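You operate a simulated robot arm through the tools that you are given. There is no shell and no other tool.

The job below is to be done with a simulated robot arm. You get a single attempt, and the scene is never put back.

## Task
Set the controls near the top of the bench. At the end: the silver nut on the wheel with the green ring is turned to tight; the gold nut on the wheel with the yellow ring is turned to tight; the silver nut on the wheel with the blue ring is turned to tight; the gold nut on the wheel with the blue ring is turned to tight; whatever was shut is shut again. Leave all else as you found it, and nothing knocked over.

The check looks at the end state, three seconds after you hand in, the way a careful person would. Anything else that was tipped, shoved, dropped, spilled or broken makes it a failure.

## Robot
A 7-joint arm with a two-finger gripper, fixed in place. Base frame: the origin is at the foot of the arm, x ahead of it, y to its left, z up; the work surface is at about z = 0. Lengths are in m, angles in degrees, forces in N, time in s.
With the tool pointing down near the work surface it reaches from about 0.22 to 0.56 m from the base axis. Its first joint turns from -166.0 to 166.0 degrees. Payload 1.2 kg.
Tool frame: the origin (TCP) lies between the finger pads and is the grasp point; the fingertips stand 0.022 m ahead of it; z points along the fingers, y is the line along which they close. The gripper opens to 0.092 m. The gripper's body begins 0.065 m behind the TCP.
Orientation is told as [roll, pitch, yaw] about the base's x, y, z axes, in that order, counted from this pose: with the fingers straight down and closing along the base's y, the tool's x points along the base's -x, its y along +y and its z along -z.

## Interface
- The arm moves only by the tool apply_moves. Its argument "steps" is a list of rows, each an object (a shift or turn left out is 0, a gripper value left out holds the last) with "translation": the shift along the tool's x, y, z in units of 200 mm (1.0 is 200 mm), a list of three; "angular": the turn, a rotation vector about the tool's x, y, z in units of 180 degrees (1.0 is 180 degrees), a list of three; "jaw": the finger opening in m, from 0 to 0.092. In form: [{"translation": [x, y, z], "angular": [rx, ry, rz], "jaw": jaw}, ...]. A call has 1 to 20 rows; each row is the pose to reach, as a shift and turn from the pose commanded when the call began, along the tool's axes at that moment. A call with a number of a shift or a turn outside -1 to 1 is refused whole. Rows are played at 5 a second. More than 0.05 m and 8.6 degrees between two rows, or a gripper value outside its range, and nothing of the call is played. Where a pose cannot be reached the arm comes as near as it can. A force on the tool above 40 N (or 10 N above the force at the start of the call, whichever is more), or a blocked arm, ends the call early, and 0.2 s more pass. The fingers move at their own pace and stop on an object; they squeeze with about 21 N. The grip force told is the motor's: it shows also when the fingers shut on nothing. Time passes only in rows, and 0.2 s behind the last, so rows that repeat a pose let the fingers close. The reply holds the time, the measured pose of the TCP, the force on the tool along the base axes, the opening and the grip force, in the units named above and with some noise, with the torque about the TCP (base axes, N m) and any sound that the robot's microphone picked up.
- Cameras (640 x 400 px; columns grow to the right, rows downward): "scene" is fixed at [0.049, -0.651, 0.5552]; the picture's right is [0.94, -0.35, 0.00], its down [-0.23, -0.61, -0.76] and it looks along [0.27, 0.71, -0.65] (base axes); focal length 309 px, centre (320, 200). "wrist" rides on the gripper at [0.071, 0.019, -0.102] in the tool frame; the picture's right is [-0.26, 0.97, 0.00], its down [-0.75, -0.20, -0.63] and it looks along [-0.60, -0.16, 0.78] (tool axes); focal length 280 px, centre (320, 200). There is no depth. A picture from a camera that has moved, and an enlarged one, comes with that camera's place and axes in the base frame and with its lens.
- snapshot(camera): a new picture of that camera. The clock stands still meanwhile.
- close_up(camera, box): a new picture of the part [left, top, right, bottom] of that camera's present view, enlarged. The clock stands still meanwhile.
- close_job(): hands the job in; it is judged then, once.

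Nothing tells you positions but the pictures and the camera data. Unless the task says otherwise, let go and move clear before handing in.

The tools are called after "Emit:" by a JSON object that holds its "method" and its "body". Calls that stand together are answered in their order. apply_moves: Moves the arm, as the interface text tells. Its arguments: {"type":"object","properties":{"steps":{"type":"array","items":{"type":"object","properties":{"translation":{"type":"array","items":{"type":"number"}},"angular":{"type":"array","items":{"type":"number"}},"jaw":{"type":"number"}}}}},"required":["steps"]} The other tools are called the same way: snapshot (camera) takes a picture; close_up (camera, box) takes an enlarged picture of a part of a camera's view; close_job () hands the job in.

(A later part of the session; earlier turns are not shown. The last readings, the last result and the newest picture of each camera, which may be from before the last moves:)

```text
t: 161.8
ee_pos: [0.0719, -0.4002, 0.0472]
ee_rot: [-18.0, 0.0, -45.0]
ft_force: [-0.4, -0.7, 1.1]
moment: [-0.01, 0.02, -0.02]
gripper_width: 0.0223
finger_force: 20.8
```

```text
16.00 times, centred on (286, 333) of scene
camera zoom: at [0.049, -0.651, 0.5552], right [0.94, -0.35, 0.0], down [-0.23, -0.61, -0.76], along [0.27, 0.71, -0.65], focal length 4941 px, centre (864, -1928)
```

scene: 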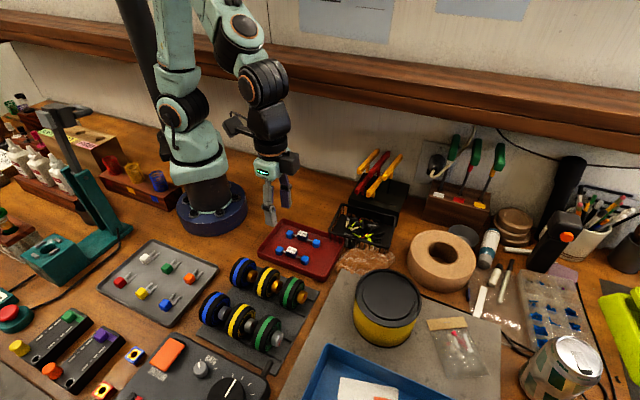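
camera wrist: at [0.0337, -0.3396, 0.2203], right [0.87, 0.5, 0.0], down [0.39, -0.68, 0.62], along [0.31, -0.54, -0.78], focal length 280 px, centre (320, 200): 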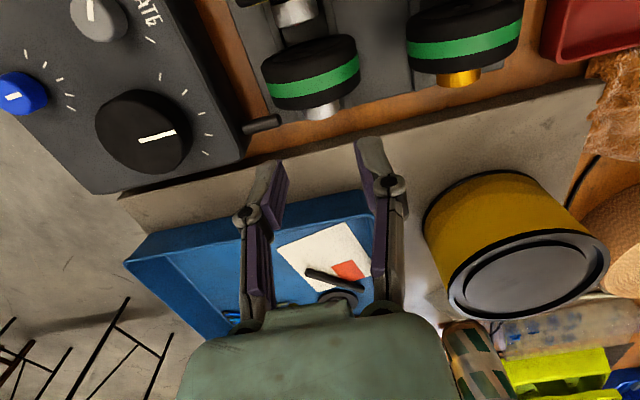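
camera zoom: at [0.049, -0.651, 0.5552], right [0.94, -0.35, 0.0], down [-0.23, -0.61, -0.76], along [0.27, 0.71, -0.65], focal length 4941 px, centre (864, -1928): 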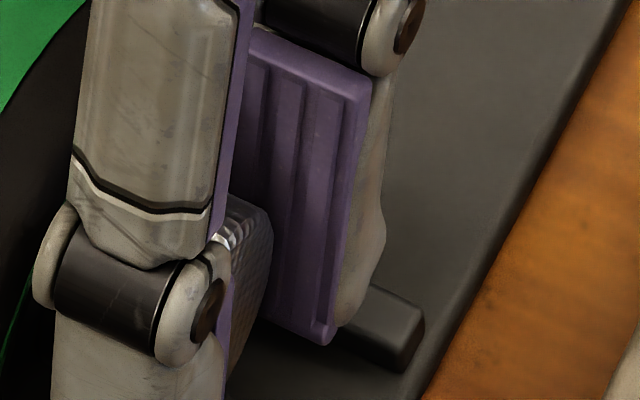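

With a real press the facets shifted by the full 6°, so this nut may still have travel left. I continue on it with the clean technique (press ≈6 N each step).

Emit:
{"method": "apply_moves", "body": {"steps": [{"translation": [0, 0, 0.003]}, {"translation": [0, 0.0067, 0.0034], "angular": [0.0333, 0, 0]}, {"translation": [0, 0.0067, 0.0034], "angular": [0.0333, 0, 0]}]}}

Emit:
{"method": "close_up", "body": {"camera": "wrist", "box": [255, 110, 375, 185]}}

Emit:
{"method": "apply_moves", "body": {"steps": [{"translation": [0, 0, 0.002]}, {"translation": [0, 0.0067, 0.0024], "angular": [0.0333, 0, 0]}, {"translation": [0, 0.0067, 0.0024], "angular": [0.0333, 0, 0]}]}}

Emit:
{"method": "close_up", "body": {"camera": "wrist", "box": [255, 110, 375, 185]}}

Emit:
{"method": "apply_moves", "body": {"steps": [{"jaw": 0.033}, {"jaw": 0.033}]}}

Emit:
{"method": "close_up", "body": {"camera": "scene", "box": [274, 324, 298, 342]}}

Emit:
{"method": "close_up", "body": {"camera": "wrist", "box": [255, 110, 375, 185]}}

```text
t: 162.6
ee_pos: [0.0727, -0.3994, 0.0451]
ee_rot: [-24.0, 0.0, -45.0]
ft_force: [0.8, -1.2, 2.8]
moment: [0.01, 0.03, -0.04]
gripper_width: 0.0224
finger_force: 20.8
```

```text
5.33 times, centred on (315, 148) of wrist
camera zoom: at [0.0642, -0.3075, 0.1298], right [0.81, 0.44, -0.39], down [0.58, -0.48, 0.65], along [0.1, -0.76, -0.65], focal length 1495 px, centre (347, 480)
```

zoom: 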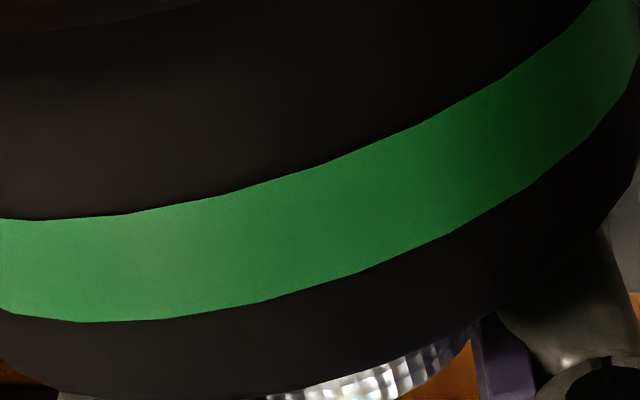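

```text
t: 163.4
ee_pos: [0.073, -0.3993, 0.0442]
ee_rot: [-30.0, 0.0, -45.0]
ft_force: [-1.4, -0.5, 4.4]
moment: [0.0, 0.03, 0.01]
gripper_width: 0.0222
finger_force: 20.7
```

```text
5.33 times, centred on (315, 148) of wrist
camera zoom: at [0.0712, -0.3008, 0.122], right [0.78, 0.41, -0.48], down [0.63, -0.44, 0.64], along [0.05, -0.8, -0.59], focal length 1495 px, centre (347, 480)
```

zoom: 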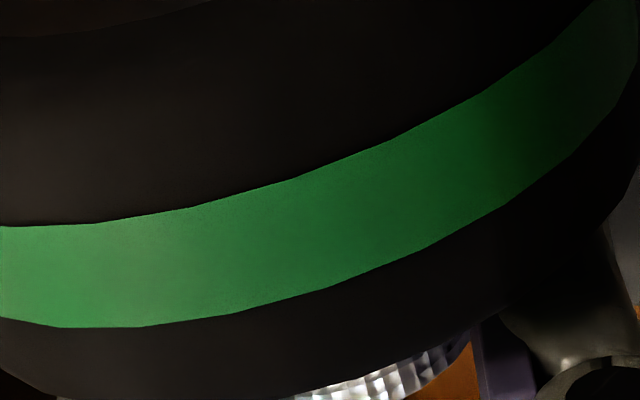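

```text
t: 164.0
ee_pos: [0.0732, -0.3979, 0.0439]
ee_rot: [-29.9, 0.0, -44.9]
ft_force: [-0.8, 0.3, 0.1]
moment: [-0.03, 0.0, -0.01]
gripper_width: 0.033
finger_force: 0.1
```

```text
16.00 times, centred on (286, 333) of scene
camera zoom: at [0.049, -0.651, 0.5552], right [0.94, -0.35, 0.0], down [-0.23, -0.61, -0.76], along [0.27, 0.71, -0.65], focal length 4941 px, centre (864, -1928)
```

zoom: 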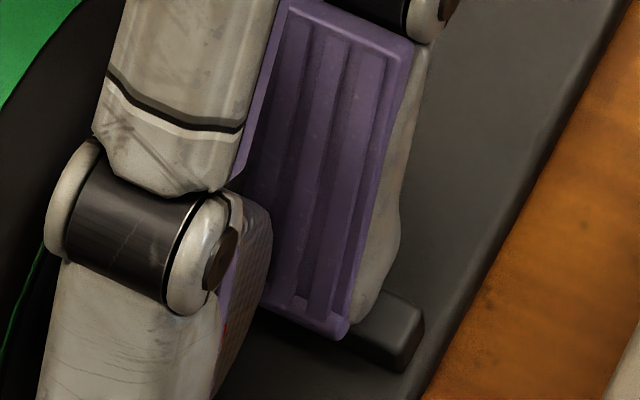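

```text
5.33 times, centred on (315, 148) of wrist
camera zoom: at [0.0714, -0.3006, 0.122], right [0.78, 0.41, -0.48], down [0.63, -0.44, 0.64], along [0.05, -0.8, -0.6], focal length 1495 px, centre (347, 480)
```

zoom: 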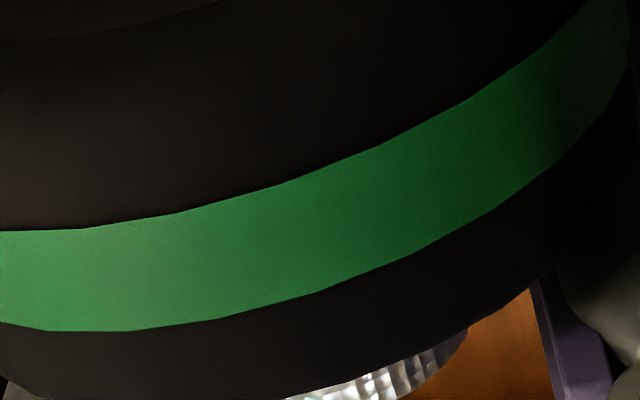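

Emit:
{"method": "apply_moves", "body": {"steps": [{"translation": [0, 0, -0.1]}, {"translation": [0, 0, -0.2]}, {"translation": [0, 0, -0.3]}]}}

Emit:
{"method": "close_up", "body": {"camera": "scene", "box": [274, 324, 298, 342]}}

Emit:
{"method": "close_up", "body": {"camera": "scene", "box": [242, 310, 306, 360]}}

```text
t: 164.8
ee_pos: [0.094, -0.3773, 0.096]
ee_rot: [-29.9, -0.1, -45.0]
ft_force: [0.4, 0.1, -0.1]
moment: [-0.03, 0.01, 0.0]
gripper_width: 0.0329
finger_force: 0.0
```

```text
16.00 times, centred on (286, 333) of scene
camera zoom: at [0.049, -0.651, 0.5552], right [0.94, -0.35, 0.0], down [-0.23, -0.61, -0.76], along [0.27, 0.71, -0.65], focal length 4941 px, centre (864, -1928)
```

zoom: 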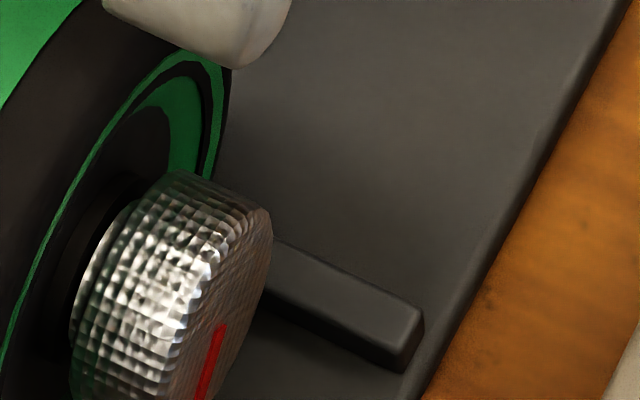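

```text
8.00 times, centred on (274, 335) of scene
camera zoom: at [0.049, -0.651, 0.5552], right [0.94, -0.35, 0.0], down [-0.23, -0.61, -0.76], along [0.27, 0.71, -0.65], focal length 2470 px, centre (688, -880)
```

zoom: 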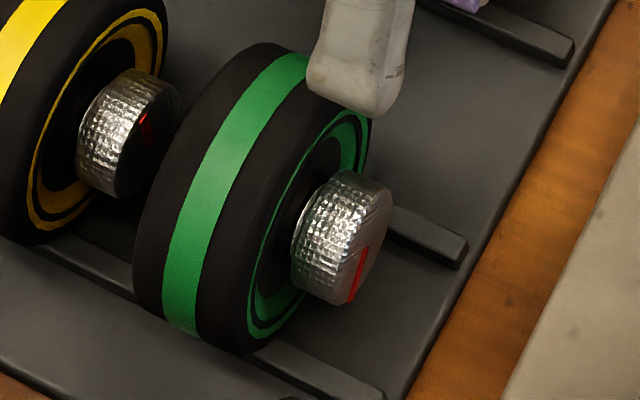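

The mark went along with the wheel for the most part, so the nut seems near or at its stop, but I want certainty. I return to -20° around it and do one more firm full stroke.

Emit:
{"method": "apply_moves", "body": {"steps": [{"translation": [0, 0, 0.1], "jaw": 0.034}, {"translation": [0, 0, 0.2]}, {"translation": [0, 0, 0.2985]}, {"translation": [0, -0.0088, 0.2992], "angular": [-0.0397, 0, 0]}, {"translation": [0, -0.0168, 0.3007], "angular": [-0.0794, 0, 0]}, {"translation": [0, -0.0245, 0.3032], "angular": [-0.1191, 0, 0]}, {"translation": [0, -0.0318, 0.3066], "angular": [-0.1587, 0, 0]}, {"translation": [0, -0.0387, 0.3109], "angular": [-0.1984, 0, 0]}, {"translation": [0, -0.045, 0.316], "angular": [-0.2381, 0, 0]}, {"translation": [0, -0.0506, 0.3219], "angular": [-0.2778, 0, 0]}, {"translation": [0, -0.0506, 0.3219], "angular": [-0.2778, 0, 0]}]}}

Emit:
{"method": "close_up", "body": {"camera": "wrist", "box": [220, 60, 420, 220]}}

Emit:
{"method": "close_up", "body": {"camera": "wrist", "box": [255, 110, 375, 185]}}

Emit:
{"method": "apply_moves", "body": {"steps": [{"jaw": 0.015}, {"jaw": 0.015}, {"jaw": 0.015}]}}

Emit:
{"method": "close_up", "body": {"camera": "wrist", "box": [255, 110, 375, 185]}}

```text
t: 167.2
ee_pos: [0.0662, -0.4058, 0.0461]
ee_rot: [20.1, 0.0, -44.9]
ft_force: [-0.1, -0.3, -0.3]
moment: [0.01, -0.01, -0.01]
gripper_width: 0.034
finger_force: 0.0
```

```text
2.50 times, centred on (320, 140) of wrist
camera zoom: at [0.0039, -0.3679, 0.1479], right [0.82, 0.46, 0.33], down [0.25, -0.82, 0.52], along [0.51, -0.34, -0.79], focal length 701 px, centre (320, 350)
```

zoom: 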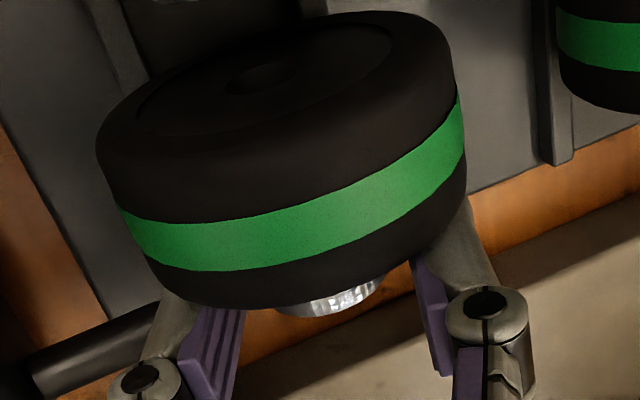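

```text
5.33 times, centred on (315, 148) of wrist
camera zoom: at [0.0039, -0.3679, 0.1479], right [0.82, 0.46, 0.33], down [0.25, -0.82, 0.52], along [0.51, -0.34, -0.79], focal length 1495 px, centre (347, 480)
```

zoom: 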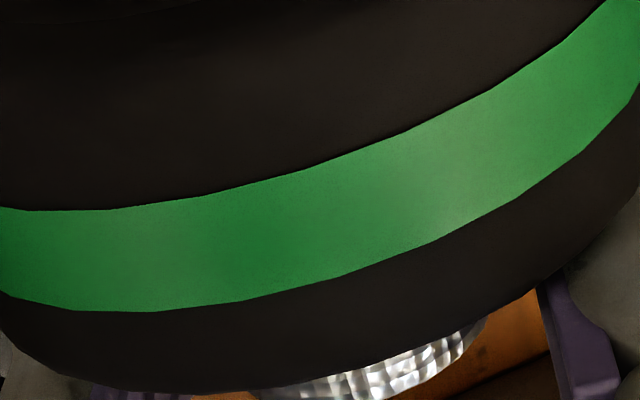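

```text
t: 168.0
ee_pos: [0.0662, -0.4058, 0.0462]
ee_rot: [20.2, 0.0, -44.9]
ft_force: [2.7, 2.0, 3.5]
moment: [0.09, 0.02, -0.1]
gripper_width: 0.0223
finger_force: 20.7
```

```text
5.33 times, centred on (315, 148) of wrist
camera zoom: at [0.0041, -0.3678, 0.1479], right [0.83, 0.46, 0.33], down [0.25, -0.82, 0.52], along [0.51, -0.34, -0.79], focal length 1495 px, centre (347, 480)
```

zoom: 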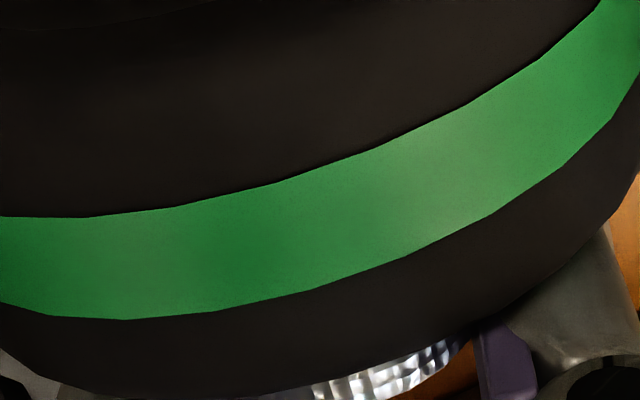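

Emit:
{"method": "apply_moves", "body": {"steps": [{"translation": [0, -0.0007, 0.0025]}, {"translation": [0, 0.0067, 0.0029], "angular": [0.0333, 0, 0]}, {"translation": [0, 0.0067, 0.0029], "angular": [0.0333, 0, 0]}]}}

Emit:
{"method": "close_up", "body": {"camera": "wrist", "box": [255, 110, 375, 185]}}

Emit:
{"method": "apply_moves", "body": {"steps": [{"translation": [0, 0, 0.002]}, {"translation": [0, 0.007, 0.0024], "angular": [0.0333, 0, 0]}, {"translation": [0, 0.007, 0.0024], "angular": [0.0333, 0, 0]}]}}

Emit:
{"method": "close_up", "body": {"camera": "wrist", "box": [255, 110, 375, 185]}}

Emit:
{"method": "apply_moves", "body": {"steps": [{"translation": [0, 0, 0.002]}, {"translation": [0, 0.0068, 0.0024], "angular": [0.0333, 0, 0]}, {"translation": [0, 0.0068, 0.0024], "angular": [0.0333, 0, 0]}]}}

Emit:
{"method": "close_up", "body": {"camera": "wrist", "box": [255, 110, 375, 185]}}

Emit:
{"method": "close_up", "body": {"camera": "scene", "box": [274, 328, 298, 346]}}

```text
t: 168.8
ee_pos: [0.0666, -0.4045, 0.0449]
ee_rot: [14.0, 0.1, -45.0]
ft_force: [1.5, 1.9, 4.7]
moment: [0.05, -0.03, 0.02]
gripper_width: 0.0225
finger_force: 21.3
```

```text
5.33 times, centred on (315, 148) of wrist
camera zoom: at [0.0128, -0.3592, 0.1484], right [0.85, 0.48, 0.23], down [0.29, -0.78, 0.56], along [0.45, -0.41, -0.8], focal length 1495 px, centre (347, 480)
```

zoom: 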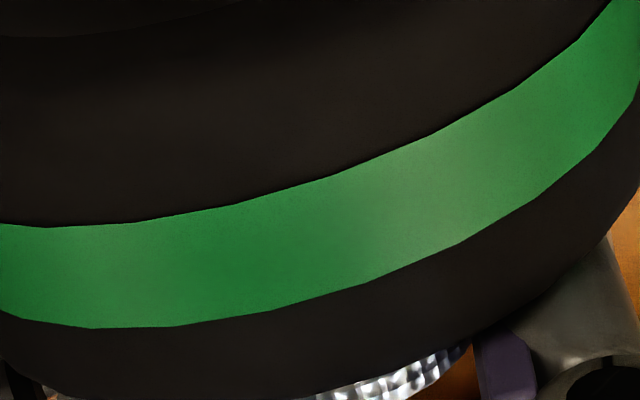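

```text
t: 169.6
ee_pos: [0.0673, -0.4019, 0.0452]
ee_rot: [8.1, 0.1, -44.9]
ft_force: [1.1, 1.1, -0.4]
moment: [0.04, -0.02, -0.01]
gripper_width: 0.0223
finger_force: 20.9
```

```text
5.33 times, centred on (315, 148) of wrist
camera zoom: at [0.0208, -0.35, 0.1484], right [0.86, 0.49, 0.14], down [0.33, -0.74, 0.59], along [0.39, -0.46, -0.8], focal length 1495 px, centre (347, 480)
```

zoom: 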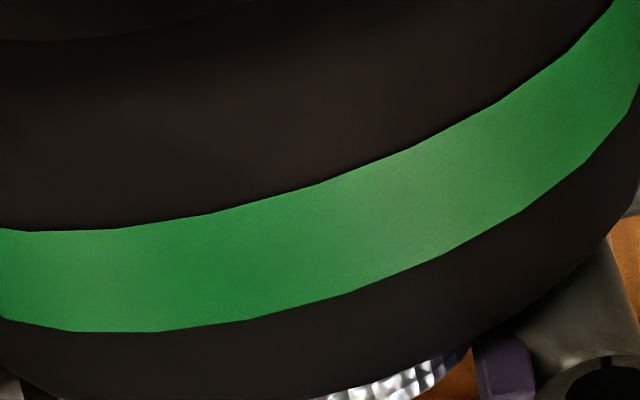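

```text
t: 170.4
ee_pos: [0.0694, -0.405, 0.0454]
ee_rot: [2.1, 0.0, -44.9]
ft_force: [0.5, -1.2, 0.4]
moment: [-0.04, -0.01, -0.02]
gripper_width: 0.0224
finger_force: 20.5
```

```text
5.33 times, centred on (315, 148) of wrist
camera zoom: at [0.0296, -0.3422, 0.1472], right [0.87, 0.5, 0.04], down [0.37, -0.69, 0.62], along [0.33, -0.52, -0.79], focal length 1495 px, centre (347, 480)
```

zoom: 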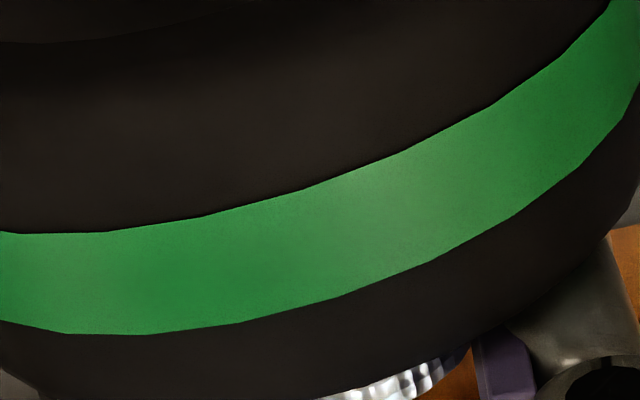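

```text
16.00 times, centred on (286, 337) of scene
camera zoom: at [0.049, -0.651, 0.5552], right [0.94, -0.35, 0.0], down [-0.23, -0.61, -0.76], along [0.27, 0.71, -0.65], focal length 4941 px, centre (864, -1992)
```

zoom: 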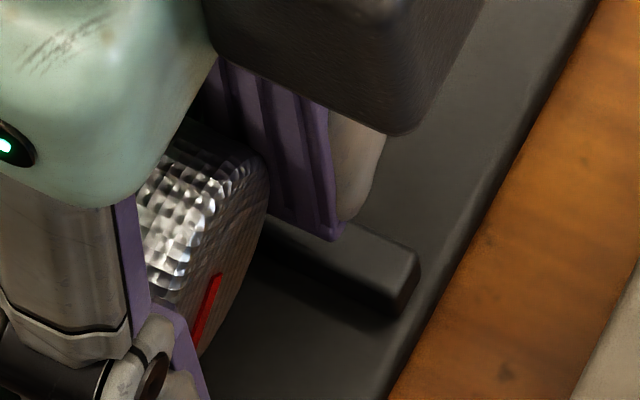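

The nut now only slips in the fingers or drags the wheel: it is at its stop. I release and back off. The rack as a whole has crept about 8 mm toward the motor box, so I will then nudge it back carefully by one of its rails.

Emit:
{"method": "apply_moves", "body": {"steps": [{"jaw": 0.034}, {"jaw": 0.034}, {"translation": [0, 0, -0.1]}, {"translation": [0, 0, -0.2]}, {"translation": [0, 0, -0.35]}, {"translation": [0, 0, -0.5]}]}}

Emit:
{"method": "snapshot", "body": {"camera": "wrist"}}

Emit:
{"method": "close_up", "body": {"camera": "scene", "box": [195, 280, 295, 350]}}

Emit:
{"method": "close_up", "body": {"camera": "scene", "box": [225, 245, 325, 315]}}

Emit:
{"method": "close_up", "body": {"camera": "scene", "box": [180, 230, 340, 360]}}

```text
t: 171.8
ee_pos: [0.066, -0.4075, 0.1465]
ee_rot: [2.1, 0.0, -45.0]
ft_force: [-0.2, -0.2, 1.1]
moment: [-0.01, 0.03, -0.02]
gripper_width: 0.0342
finger_force: 0.0
```

```text
taken
camera wrist: at [0.0273, -0.3454, 0.2478], right [0.87, 0.5, 0.04], down [0.37, -0.69, 0.62], along [0.33, -0.52, -0.79], focal length 280 px, centre (320, 200)
```

wrist: 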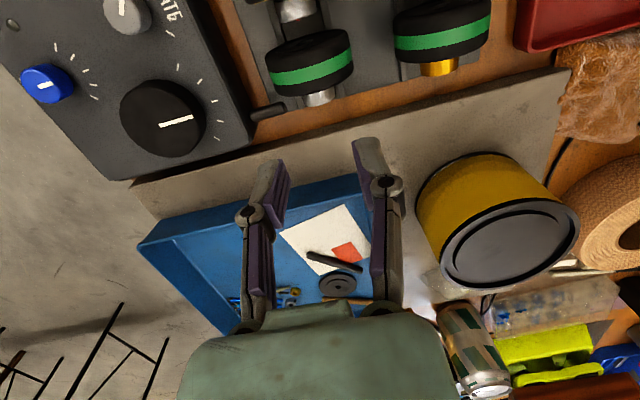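

```text
5.71 times, centred on (245, 315) of scene
camera zoom: at [0.049, -0.651, 0.5552], right [0.94, -0.35, 0.0], down [-0.23, -0.61, -0.76], along [0.27, 0.71, -0.65], focal length 1764 px, centre (749, -457)
```

zoom: 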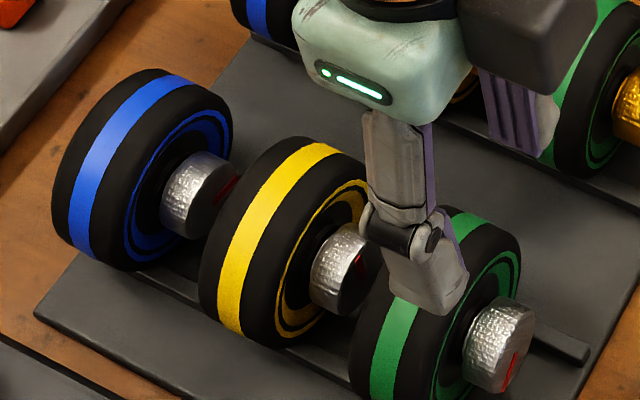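

```text
5.71 times, centred on (275, 280) of scene
camera zoom: at [0.049, -0.651, 0.5552], right [0.94, -0.35, 0.0], down [-0.23, -0.61, -0.76], along [0.27, 0.71, -0.65], focal length 1764 px, centre (577, -257)
```

zoom: 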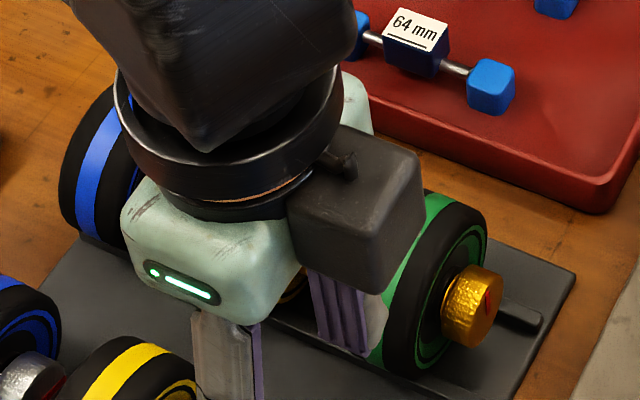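

```text
3.08 times, centred on (260, 295) of scene
camera zoom: at [0.049, -0.651, 0.5552], right [0.94, -0.35, 0.0], down [-0.23, -0.61, -0.76], along [0.27, 0.71, -0.65], focal length 950 px, centre (505, -92)
```

zoom: 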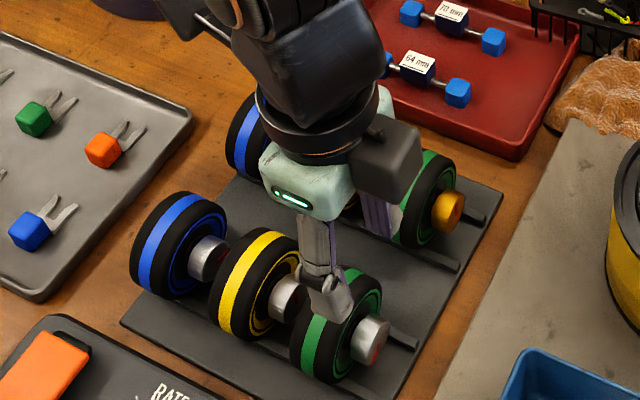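

Now the silver nut of the green wheel shows its mark turned well past; done. To restore the rack (moved ≈6–8 mm, towards -v) I will lower the closed fingers in the free lane between the two rows, in the gap between the yellow and green wheels, and push the gold row's inner rail gently back. First I position above that lane and look.

Emit:
{"method": "apply_moves", "body": {"steps": [{"translation": [0.06, 0.058, 0.0], "angular": [0.004, 0, 0], "jaw": 0.0}, {"translation": [0.122, 0.116, 0.04], "angular": [0.008, 0, 0]}, {"translation": [0.183, 0.175, 0.09], "angular": [0.0117, 0, 0]}, {"translation": [0.244, 0.2325, 0.1325], "angular": [0.0117, 0, 0]}, {"translation": [0.244, 0.2325, 0.1325], "angular": [0.0117, 0, 0]}]}}

Emit:
{"method": "snapshot", "body": {"camera": "wrist"}}

Emit:
{"method": "close_up", "body": {"camera": "wrist", "box": [220, 20, 420, 220]}}

Emit:
{"method": "close_up", "body": {"camera": "scene", "box": [180, 230, 340, 360]}}

```text
t: 173.0
ee_pos: [0.0658, -0.3382, 0.1212]
ee_rot: [0.0, 0.0, -44.9]
ft_force: [-1.1, -0.3, -0.2]
moment: [0.03, 0.01, -0.02]
gripper_width: 0.0
finger_force: 21.1
```

```text
taken
camera wrist: at [0.0293, -0.2748, 0.2223], right [0.87, 0.5, 0.0], down [0.39, -0.68, 0.63], along [0.31, -0.54, -0.78], focal length 280 px, centre (320, 200)
```

wrist: 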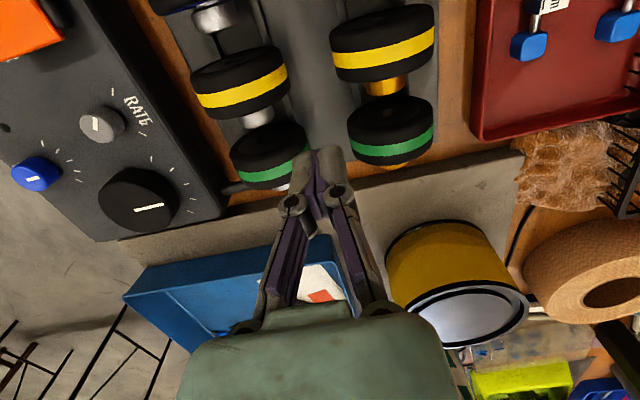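

```text
2.00 times, centred on (320, 120) of wrist
camera zoom: at [0.0293, -0.2748, 0.2223], right [0.87, 0.5, 0.0], down [0.39, -0.68, 0.63], along [0.31, -0.54, -0.78], focal length 561 px, centre (320, 360)
```

zoom: 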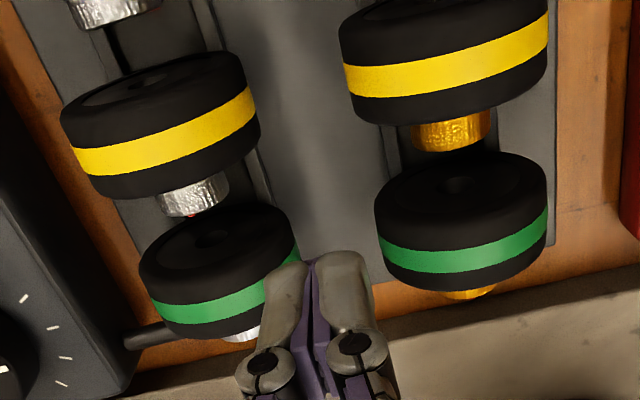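

```text
3.08 times, centred on (260, 295) of scene
camera zoom: at [0.049, -0.651, 0.5552], right [0.94, -0.35, 0.0], down [-0.23, -0.61, -0.76], along [0.27, 0.71, -0.65], focal length 950 px, centre (505, -92)
```

zoom: 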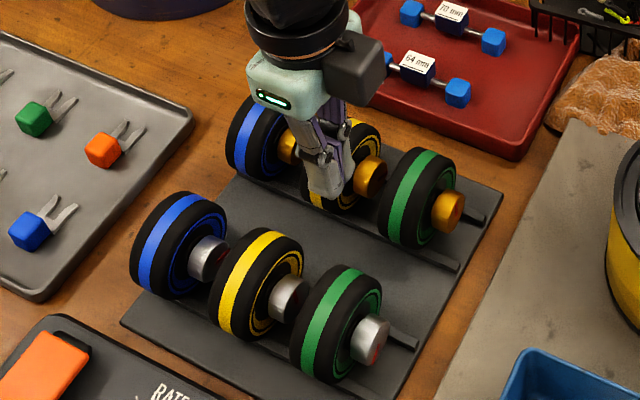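

The lane is clear: gold's inner rail lies 25 mm to the +v side, wheels leave about 24 mm for the 15 mm finger. I descend in the lane with a small offset.

Emit:
{"method": "apply_moves", "body": {"steps": [{"translation": [0.01, 0.02, 0.12]}, {"translation": [0.01, 0.02, 0.24]}, {"translation": [0.01, 0.02, 0.34]}, {"translation": [0.01, 0.02, 0.34]}]}}

Emit:
{"method": "close_up", "body": {"camera": "wrist", "box": [220, 60, 420, 220]}}

Emit:
{"method": "close_up", "body": {"camera": "scene", "box": [230, 260, 310, 340]}}

```text
t: 174.0
ee_pos: [0.0663, -0.3337, 0.0535]
ee_rot: [0.0, 0.1, -45.0]
ft_force: [-0.1, -0.3, -0.1]
moment: [0.01, -0.01, 0.02]
gripper_width: 0.0001
finger_force: 21.2
```

```text
2.50 times, centred on (320, 140) of wrist
camera zoom: at [0.0296, -0.2702, 0.1536], right [0.87, 0.5, 0.0], down [0.39, -0.68, 0.63], along [0.31, -0.54, -0.78], focal length 701 px, centre (320, 350)
```

zoom: 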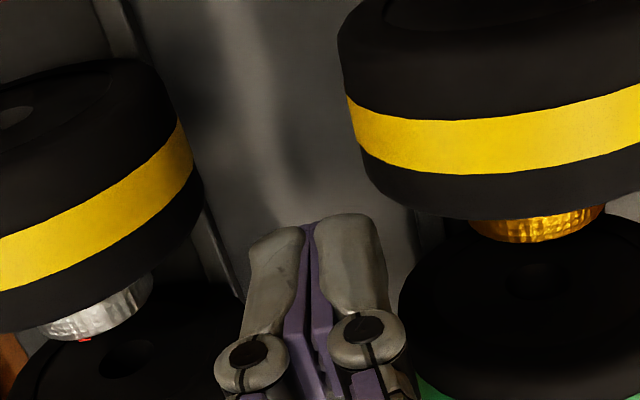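

```text
5.00 times, centred on (270, 300) of scene
camera zoom: at [0.049, -0.651, 0.5552], right [0.94, -0.35, 0.0], down [-0.23, -0.61, -0.76], along [0.27, 0.71, -0.65], focal length 1544 px, centre (570, -300)
```

zoom: 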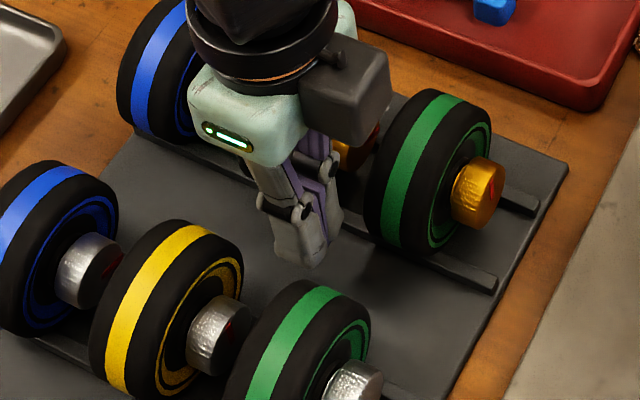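

Emit:
{"method": "apply_moves", "body": {"steps": [{"translation": [0, 0, 0.03]}, {"translation": [0, 0, 0.06]}, {"translation": [0, 0, 0.09]}, {"translation": [0, 0, 0.105]}, {"translation": [0, 0, 0.1155]}]}}

Emit:
{"method": "close_up", "body": {"camera": "scene", "box": [230, 260, 310, 340]}}

Emit:
{"method": "close_up", "body": {"camera": "wrist", "box": [220, 60, 420, 220]}}

```text
t: 175.2
ee_pos: [0.0661, -0.3315, 0.0301]
ee_rot: [0.1, 0.0, -45.0]
ft_force: [-0.1, -0.2, -0.4]
moment: [0.01, -0.01, -0.01]
gripper_width: 0.0
finger_force: 21.4
```

```text
5.00 times, centred on (270, 300) of scene
camera zoom: at [0.049, -0.651, 0.5552], right [0.94, -0.35, 0.0], down [-0.23, -0.61, -0.76], along [0.27, 0.71, -0.65], focal length 1544 px, centre (570, -300)
```

zoom: 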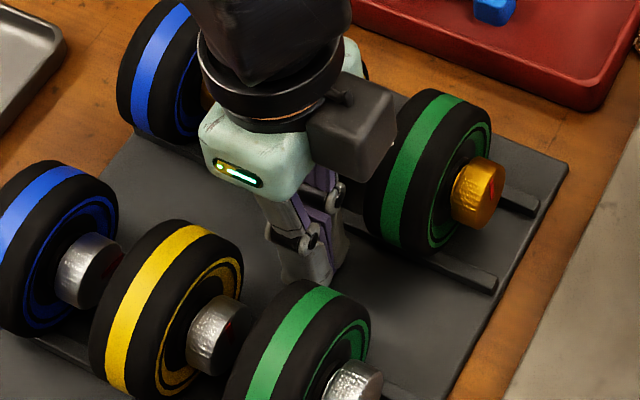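

```text
2.50 times, centred on (320, 140) of wrist
camera zoom: at [0.0299, -0.2684, 0.1306], right [0.87, 0.5, 0.0], down [0.39, -0.68, 0.62], along [0.31, -0.54, -0.78], focal length 701 px, centre (320, 350)
```

zoom: 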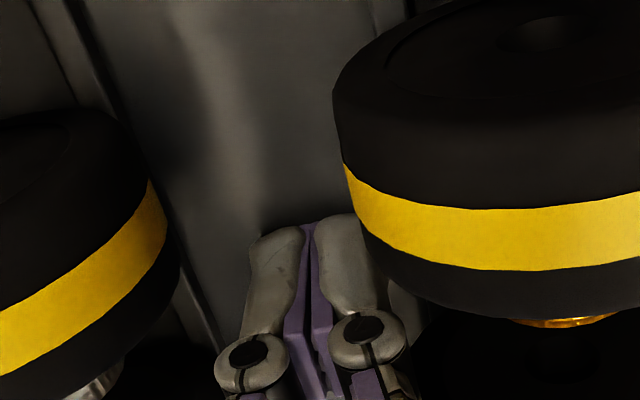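

No contact yet. I shift 2.5 mm away from the yellow wheel and move toward the rail in small steps while reading the force.

Emit:
{"method": "apply_moves", "body": {"steps": [{"translation": [-0.0125, 0, 0]}, {"translation": [-0.0125, 0.015, 0]}, {"translation": [-0.0125, 0.03, 0]}, {"translation": [-0.0125, 0.035, 0]}]}}

Emit:
{"method": "close_up", "body": {"camera": "wrist", "box": [220, 60, 420, 220]}}

Emit:
{"method": "apply_moves", "body": {"steps": [{"translation": [0, 0.005, 0]}, {"translation": [0, 0.01, 0]}]}}

Emit:
{"method": "apply_moves", "body": {"steps": [{"translation": [0, 0.005, 0]}, {"translation": [0, 0.01, 0]}]}}

```text
t: 176.2
ee_pos: [0.0718, -0.3301, 0.0293]
ee_rot: [0.0, 0.0, -44.9]
ft_force: [-0.7, -0.6, 0.4]
moment: [-0.05, -0.03, 0.01]
gripper_width: 0.0
finger_force: 20.8
```

```text
2.50 times, centred on (320, 140) of wrist
camera zoom: at [0.0361, -0.266, 0.1306], right [0.87, 0.5, 0.0], down [0.39, -0.68, 0.62], along [0.31, -0.54, -0.78], focal length 701 px, centre (320, 350)
```

zoom: 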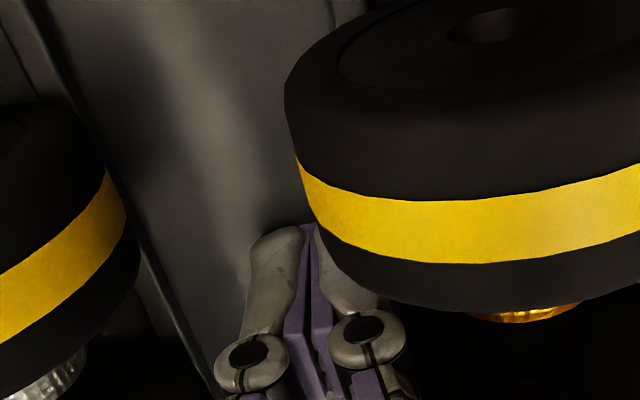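

```text
t: 176.8
ee_pos: [0.0744, -0.3281, 0.0293]
ee_rot: [0.1, -0.1, -44.9]
ft_force: [-1.7, -1.5, 0.1]
moment: [-0.07, 0.05, 0.0]
gripper_width: 0.0
finger_force: 20.6
```

```text
t: 177.4
ee_pos: [0.074, -0.3277, 0.0303]
ee_rot: [0.0, 0.0, -44.9]
ft_force: [-5.6, -2.5, 13.6]
moment: [0.06, 0.0, 0.0]
gripper_width: 0.0003
finger_force: 21.1
```

Contact, but with a strong upward part — the fingertip rides on the rail's edge. I back off 3 mm, go 2 mm lower, and try again.

Emit:
{"method": "apply_moves", "body": {"steps": [{"translation": [0, -0.01, 0]}, {"translation": [0, -0.02, 0]}, {"translation": [0, -0.02, 0.005]}, {"translation": [0, -0.02, 0.01]}, {"translation": [0, -0.02, 0.01]}]}}

Emit:
{"method": "close_up", "body": {"camera": "scene", "box": [230, 260, 310, 340]}}

```text
t: 178.2
ee_pos: [0.075, -0.3279, 0.0282]
ee_rot: [0.5, 0.0, -44.8]
ft_force: [-0.8, 2.1, 14.5]
moment: [0.15, -0.08, 0.03]
gripper_width: 0.0
finger_force: 21.4
stopped in row 3: the force on the tool passed its limit at 45 N (the readings are from after the stop); the commanded pose is now the measured one
```

```text
5.00 times, centred on (270, 300) of scene
camera zoom: at [0.049, -0.651, 0.5552], right [0.94, -0.35, 0.0], down [-0.23, -0.61, -0.76], along [0.27, 0.71, -0.65], focal length 1544 px, centre (570, -300)
```

zoom: 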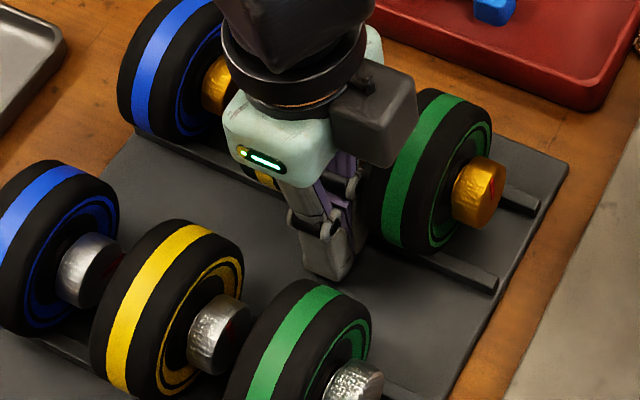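

The plate's top is at about z = 0.006, so I was touching it. I lift by 1.5 mm and then push sideways against the rail.

Emit:
{"method": "apply_moves", "body": {"steps": [{"translation": [0, 0, -0.005]}, {"translation": [0, 0, -0.01]}, {"translation": [0, 0, -0.01]}]}}

Emit:
{"method": "close_up", "body": {"camera": "wrist", "box": [220, 60, 420, 220]}}

Emit:
{"method": "close_up", "body": {"camera": "scene", "box": [180, 230, 340, 360]}}

```text
t: 179.0
ee_pos: [0.0751, -0.3288, 0.0297]
ee_rot: [0.5, 0.1, -44.7]
ft_force: [0.8, 0.5, 5.2]
moment: [0.04, -0.07, -0.01]
gripper_width: 0.0001
finger_force: 21.6
```

```text
2.50 times, centred on (320, 140) of wrist
camera zoom: at [0.0377, -0.2656, 0.1312], right [0.87, 0.5, 0.01], down [0.39, -0.68, 0.62], along [0.32, -0.54, -0.78], focal length 701 px, centre (320, 350)
```

zoom: 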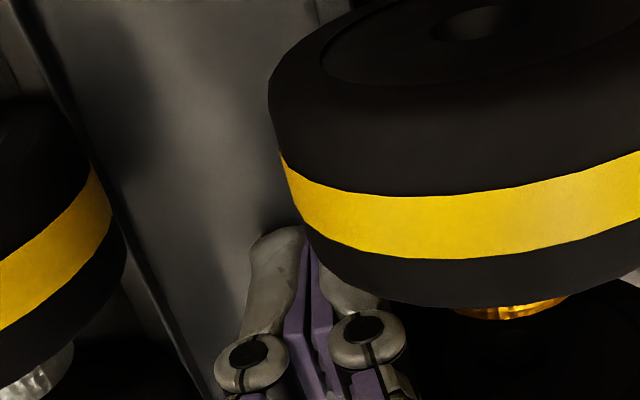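

```text
3.08 times, centred on (260, 295) of scene
camera zoom: at [0.049, -0.651, 0.5552], right [0.94, -0.35, 0.0], down [-0.23, -0.61, -0.76], along [0.27, 0.71, -0.65], focal length 950 px, centre (505, -92)
```

zoom: 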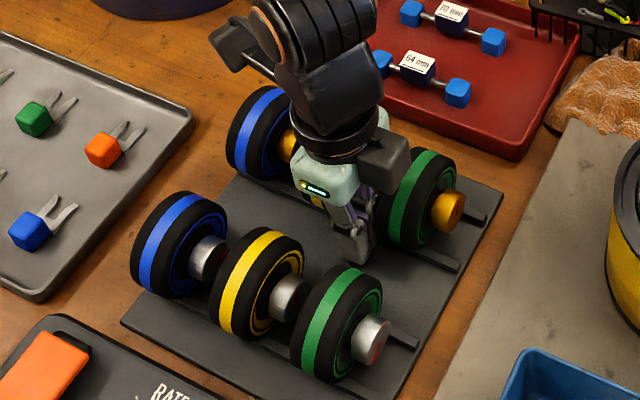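

The tip was still standing on the rail's edge: the rail itself is only about 7 mm high. I lift, go back 6 mm into the lane, lower to tip height ≈3.5 mm, and then push the rail from its side.

Emit:
{"method": "apply_moves", "body": {"steps": [{"translation": [0, 0, -0.01]}, {"translation": [0, -0.015, -0.01]}, {"translation": [0, -0.03, -0.01]}, {"translation": [0, -0.03, -0.01]}]}}

Emit:
{"method": "apply_moves", "body": {"steps": [{"translation": [0, 0, 0.01]}, {"translation": [0, 0, 0.015]}, {"translation": [0, 0, 0.02]}]}}

Emit:
{"method": "apply_moves", "body": {"steps": [{"translation": [0, 0, 0.004]}, {"translation": [0, 0, 0.008]}]}}

Emit:
{"method": "snapshot", "body": {"camera": "wrist"}}

```text
t: 180.0
ee_pos: [0.0715, -0.3329, 0.0316]
ee_rot: [0.5, 0.0, -44.8]
ft_force: [0.2, -0.8, -0.8]
moment: [0.0, -0.02, 0.0]
gripper_width: 0.0002
finger_force: 21.1
```

```text
t: 180.8
ee_pos: [0.0702, -0.3335, 0.0282]
ee_rot: [0.5, 0.0, -44.8]
ft_force: [-0.3, 0.1, -0.2]
moment: [-0.01, 0.01, 0.02]
gripper_width: 0.0
finger_force: 20.9
```

```text
t: 181.4
ee_pos: [0.0708, -0.3336, 0.0263]
ee_rot: [0.5, 0.0, -44.9]
ft_force: [0.3, 0.6, 5.1]
moment: [-0.01, 0.0, -0.01]
gripper_width: 0.0062
finger_force: 21.2
```

```text
taken
camera wrist: at [0.0339, -0.27, 0.1278], right [0.87, 0.5, 0.01], down [0.39, -0.68, 0.62], along [0.32, -0.54, -0.78], focal length 280 px, centre (320, 200)
```

wrist: 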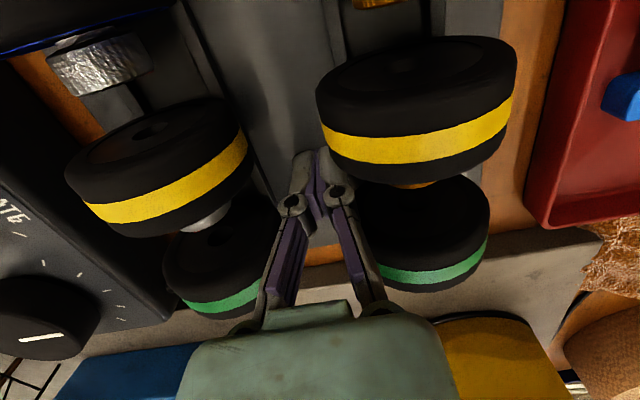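

The plate's top is at ~0.004. I lift 0.6 mm, close the fingers again, and move toward the rail.

Emit:
{"method": "apply_moves", "body": {"steps": [{"translation": [0, 0, -0.003], "jaw": 0.0}, {"translation": [0, 0, -0.003], "jaw": 0.0}, {"translation": [0, 0, -0.003], "jaw": 0.0}]}}

Emit:
{"method": "apply_moves", "body": {"steps": [{"translation": [0, 0.01, 0]}, {"translation": [0, 0.015, 0]}]}}

Emit:
{"method": "apply_moves", "body": {"steps": [{"translation": [0, 0.005, 0]}, {"translation": [0, 0.01, 0]}]}}

Emit:
{"method": "close_up", "body": {"camera": "scene", "box": [180, 230, 340, 360]}}

```text
t: 182.2
ee_pos: [0.0712, -0.3317, 0.0263]
ee_rot: [0.5, 0.1, -44.8]
ft_force: [0.8, -0.7, -0.1]
moment: [0.01, 0.0, -0.01]
gripper_width: 0.0
finger_force: 20.8
```

```text
t: 182.8
ee_pos: [0.0719, -0.3296, 0.0266]
ee_rot: [0.5, 0.0, -44.7]
ft_force: [0.9, -0.7, 0.2]
moment: [-0.02, -0.02, 0.01]
gripper_width: 0.0
finger_force: 20.8
```

```text
t: 183.4
ee_pos: [0.075, -0.3285, 0.026]
ee_rot: [0.4, 0.0, -44.8]
ft_force: [-2.8, -0.5, 2.3]
moment: [-0.05, 0.05, 0.0]
gripper_width: 0.006
finger_force: 20.9
```

```text
3.08 times, centred on (260, 295) of scene
camera zoom: at [0.049, -0.651, 0.5552], right [0.94, -0.35, 0.0], down [-0.23, -0.61, -0.76], along [0.27, 0.71, -0.65], focal length 950 px, centre (505, -92)
```

zoom: 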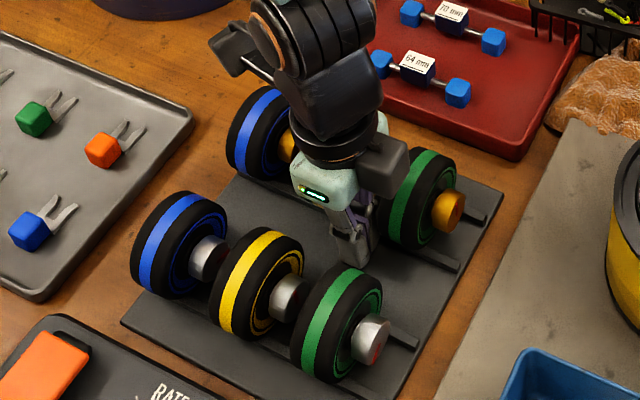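

The closed fingers yield sideways as a pair (that's why the width reads 6 mm), so they cannot push. I back off 10 mm, open the jaw to 12 mm so each finger is held by its own drive, and push with the outer face of the +v finger.

Emit:
{"method": "apply_moves", "body": {"steps": [{"translation": [0, -0.025, 0]}, {"translation": [0, -0.05, 0]}, {"translation": [0, -0.05, 0], "jaw": 0.012}, {"translation": [0, -0.05, 0], "jaw": 0.012}]}}

Emit:
{"method": "apply_moves", "body": {"steps": [{"translation": [0, 0.005, 0]}, {"translation": [0, 0.01, 0]}]}}

Emit:
{"method": "apply_moves", "body": {"steps": [{"translation": [0, 0.005, 0]}, {"translation": [0, 0.01, 0]}]}}

Emit:
{"method": "close_up", "body": {"camera": "scene", "box": [180, 230, 340, 360]}}

```text
t: 184.4
ee_pos: [0.0677, -0.3361, 0.0276]
ee_rot: [0.4, 0.0, -44.7]
ft_force: [1.4, 0.0, 1.8]
moment: [-0.04, -0.01, 0.02]
gripper_width: 0.0116
finger_force: 0.1
```

```text
t: 185.0
ee_pos: [0.0682, -0.3358, 0.028]
ee_rot: [0.4, 0.1, -44.7]
ft_force: [0.1, 0.6, 0.1]
moment: [0.01, 0.0, -0.01]
gripper_width: 0.0119
finger_force: 0.0
```

```text
t: 185.6
ee_pos: [0.0701, -0.3329, 0.0274]
ee_rot: [0.4, 0.1, -44.7]
ft_force: [-1.3, -0.8, 0.6]
moment: [0.0, 0.01, 0.0]
gripper_width: 0.0106
finger_force: 0.1
```

```text
3.08 times, centred on (260, 295) of scene
camera zoom: at [0.049, -0.651, 0.5552], right [0.94, -0.35, 0.0], down [-0.23, -0.61, -0.76], along [0.27, 0.71, -0.65], focal length 950 px, centre (505, -92)
```

zoom: 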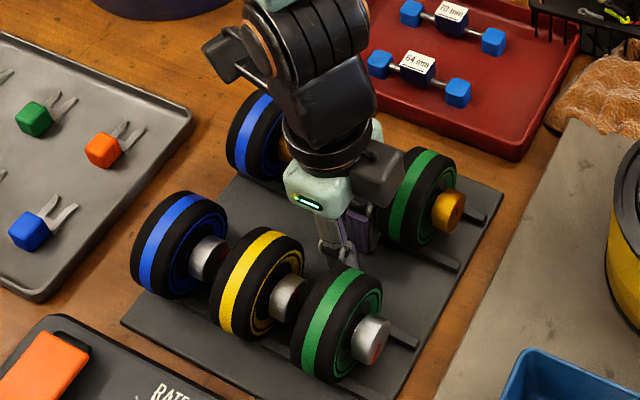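

Emit:
{"method": "apply_moves", "body": {"steps": [{"translation": [0, 0.005, 0]}, {"translation": [0, 0.01, 0]}]}}

Emit:
{"method": "apply_moves", "body": {"steps": [{"translation": [0, 0.005, 0]}, {"translation": [0, 0.01, 0]}]}}

Emit:
{"method": "close_up", "body": {"camera": "scene", "box": [180, 230, 340, 360]}}

Emit:
{"method": "close_up", "body": {"camera": "wrist", "box": [220, 60, 420, 220]}}

```text
t: 186.2
ee_pos: [0.0718, -0.3322, 0.0262]
ee_rot: [0.4, 0.0, -44.8]
ft_force: [-3.3, -1.7, 2.7]
moment: [-0.06, 0.07, -0.01]
gripper_width: 0.0122
finger_force: 0.1
```

```text
t: 186.8
ee_pos: [0.073, -0.3303, 0.0283]
ee_rot: [0.4, 0.0, -44.7]
ft_force: [-1.8, -3.1, 0.3]
moment: [0.16, -0.1, 0.02]
gripper_width: 0.0114
finger_force: 6.0
```

```text
3.08 times, centred on (260, 295) of scene
camera zoom: at [0.049, -0.651, 0.5552], right [0.94, -0.35, 0.0], down [-0.23, -0.61, -0.76], along [0.27, 0.71, -0.65], focal length 950 px, centre (505, -92)
```

zoom: 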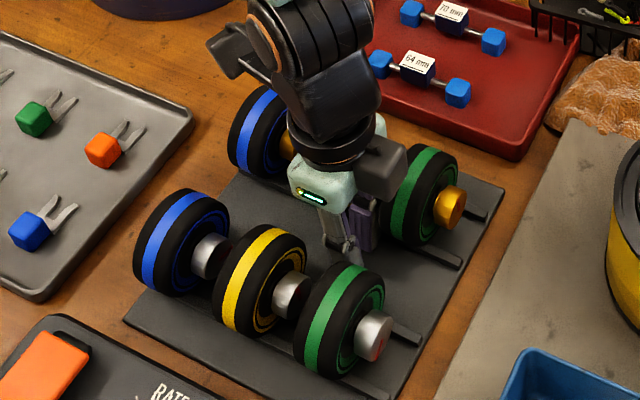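

```text
2.50 times, centred on (320, 140) of wrist
camera zoom: at [0.0354, -0.2676, 0.1285], right [0.87, 0.5, 0.01], down [0.39, -0.68, 0.62], along [0.32, -0.54, -0.78], focal length 701 px, centre (320, 350)
```

zoom: 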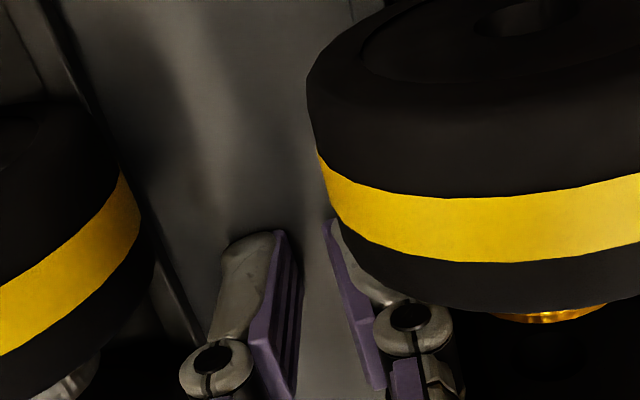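

The rack is moving back nicely with only ~3–4 N. I continue in 1 mm steps.

Emit:
{"method": "apply_moves", "body": {"steps": [{"translation": [0, 0.005, 0]}, {"translation": [0, 0.01, 0]}]}}

Emit:
{"method": "apply_moves", "body": {"steps": [{"translation": [0, 0.005, 0]}, {"translation": [0, 0.01, 0]}]}}

Emit:
{"method": "close_up", "body": {"camera": "scene", "box": [195, 280, 295, 350]}}

Emit:
{"method": "close_up", "body": {"camera": "scene", "box": [225, 245, 325, 315]}}

```text
t: 187.4
ee_pos: [0.0743, -0.3293, 0.0268]
ee_rot: [0.3, -0.1, -44.8]
ft_force: [-6.4, -2.3, 22.3]
moment: [-0.15, 0.25, -0.16]
gripper_width: 0.0128
finger_force: 0.1
```

```text
t: 188.0
ee_pos: [0.0761, -0.3274, 0.0258]
ee_rot: [0.4, 0.0, -44.7]
ft_force: [-5.9, -2.4, 23.7]
moment: [-0.21, 0.25, -0.13]
gripper_width: 0.0124
finger_force: 0.0
```

```text
5.71 times, centred on (245, 315) of scene
camera zoom: at [0.049, -0.651, 0.5552], right [0.94, -0.35, 0.0], down [-0.23, -0.61, -0.76], along [0.27, 0.71, -0.65], focal length 1764 px, centre (749, -457)
```

zoom: 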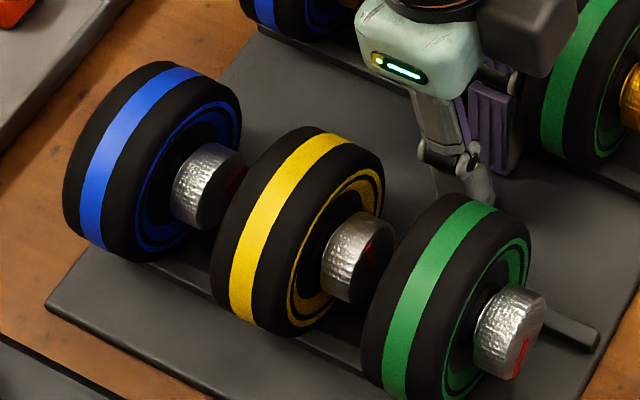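

```text
5.71 times, centred on (275, 280) of scene
camera zoom: at [0.049, -0.651, 0.5552], right [0.94, -0.35, 0.0], down [-0.23, -0.61, -0.76], along [0.27, 0.71, -0.65], focal length 1764 px, centre (577, -257)
```

zoom: 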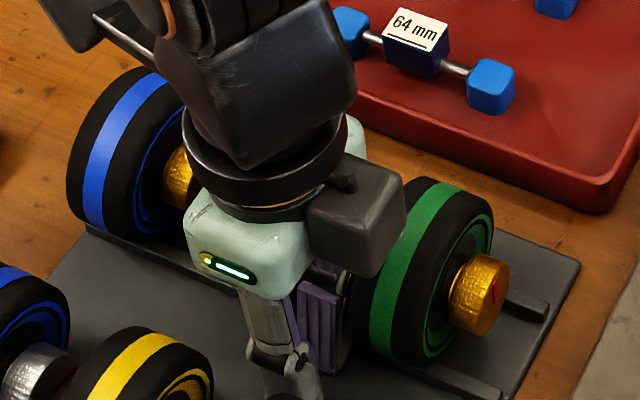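

The rack is back to within ~3 mm of where it was; the upward force rises, so I stop here, back off sideways and lift straight up.

Emit:
{"method": "apply_moves", "body": {"steps": [{"translation": [0, -0.01, 0]}, {"translation": [0, -0.025, 0]}, {"translation": [0, -0.035, 0]}, {"translation": [0, -0.035, -0.05]}, {"translation": [0, -0.035, -0.15]}, {"translation": [0, -0.035, -0.3]}, {"translation": [0, -0.035, -0.5]}]}}

Emit:
{"method": "snapshot", "body": {"camera": "scene"}}

Emit:
{"method": "close_up", "body": {"camera": "scene", "box": [180, 230, 340, 360]}}

Emit:
{"method": "snapshot", "body": {"camera": "wrist"}}

```text
t: 189.6
ee_pos: [0.0702, -0.3329, 0.1263]
ee_rot: [0.6, 0.1, -44.7]
ft_force: [0.7, 1.3, 0.4]
moment: [0.0, -0.04, 0.0]
gripper_width: 0.0118
finger_force: 0.0
```

```text
taken
```

scene: 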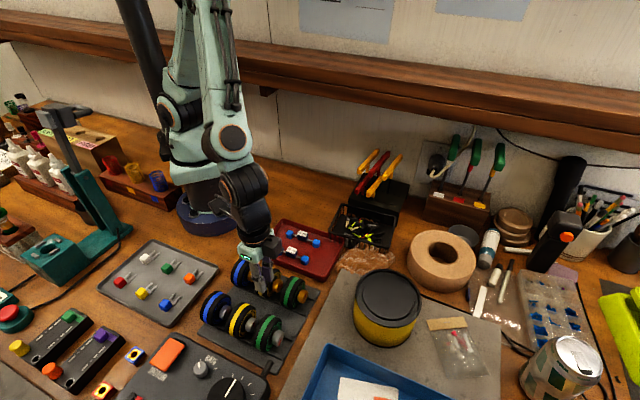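

```text
3.08 times, centred on (260, 295) of scene
camera zoom: at [0.049, -0.651, 0.5552], right [0.94, -0.35, 0.0], down [-0.23, -0.61, -0.76], along [0.27, 0.71, -0.65], focal length 950 px, centre (505, -92)
```

zoom: 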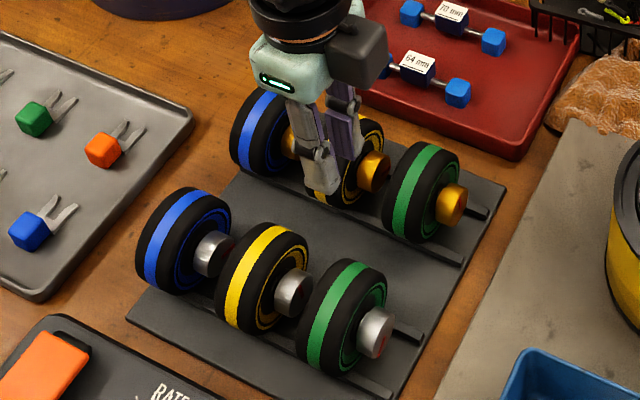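

```text
taken
camera wrist: at [0.0321, -0.27, 0.2273], right [0.87, 0.5, 0.01], down [0.39, -0.68, 0.62], along [0.32, -0.54, -0.78], focal length 280 px, centre (320, 200)
```

wrist: 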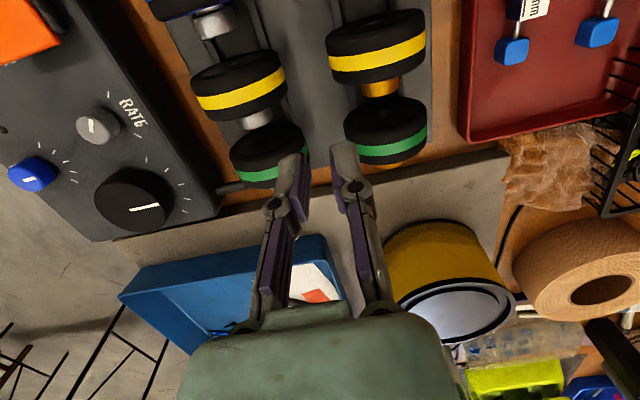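

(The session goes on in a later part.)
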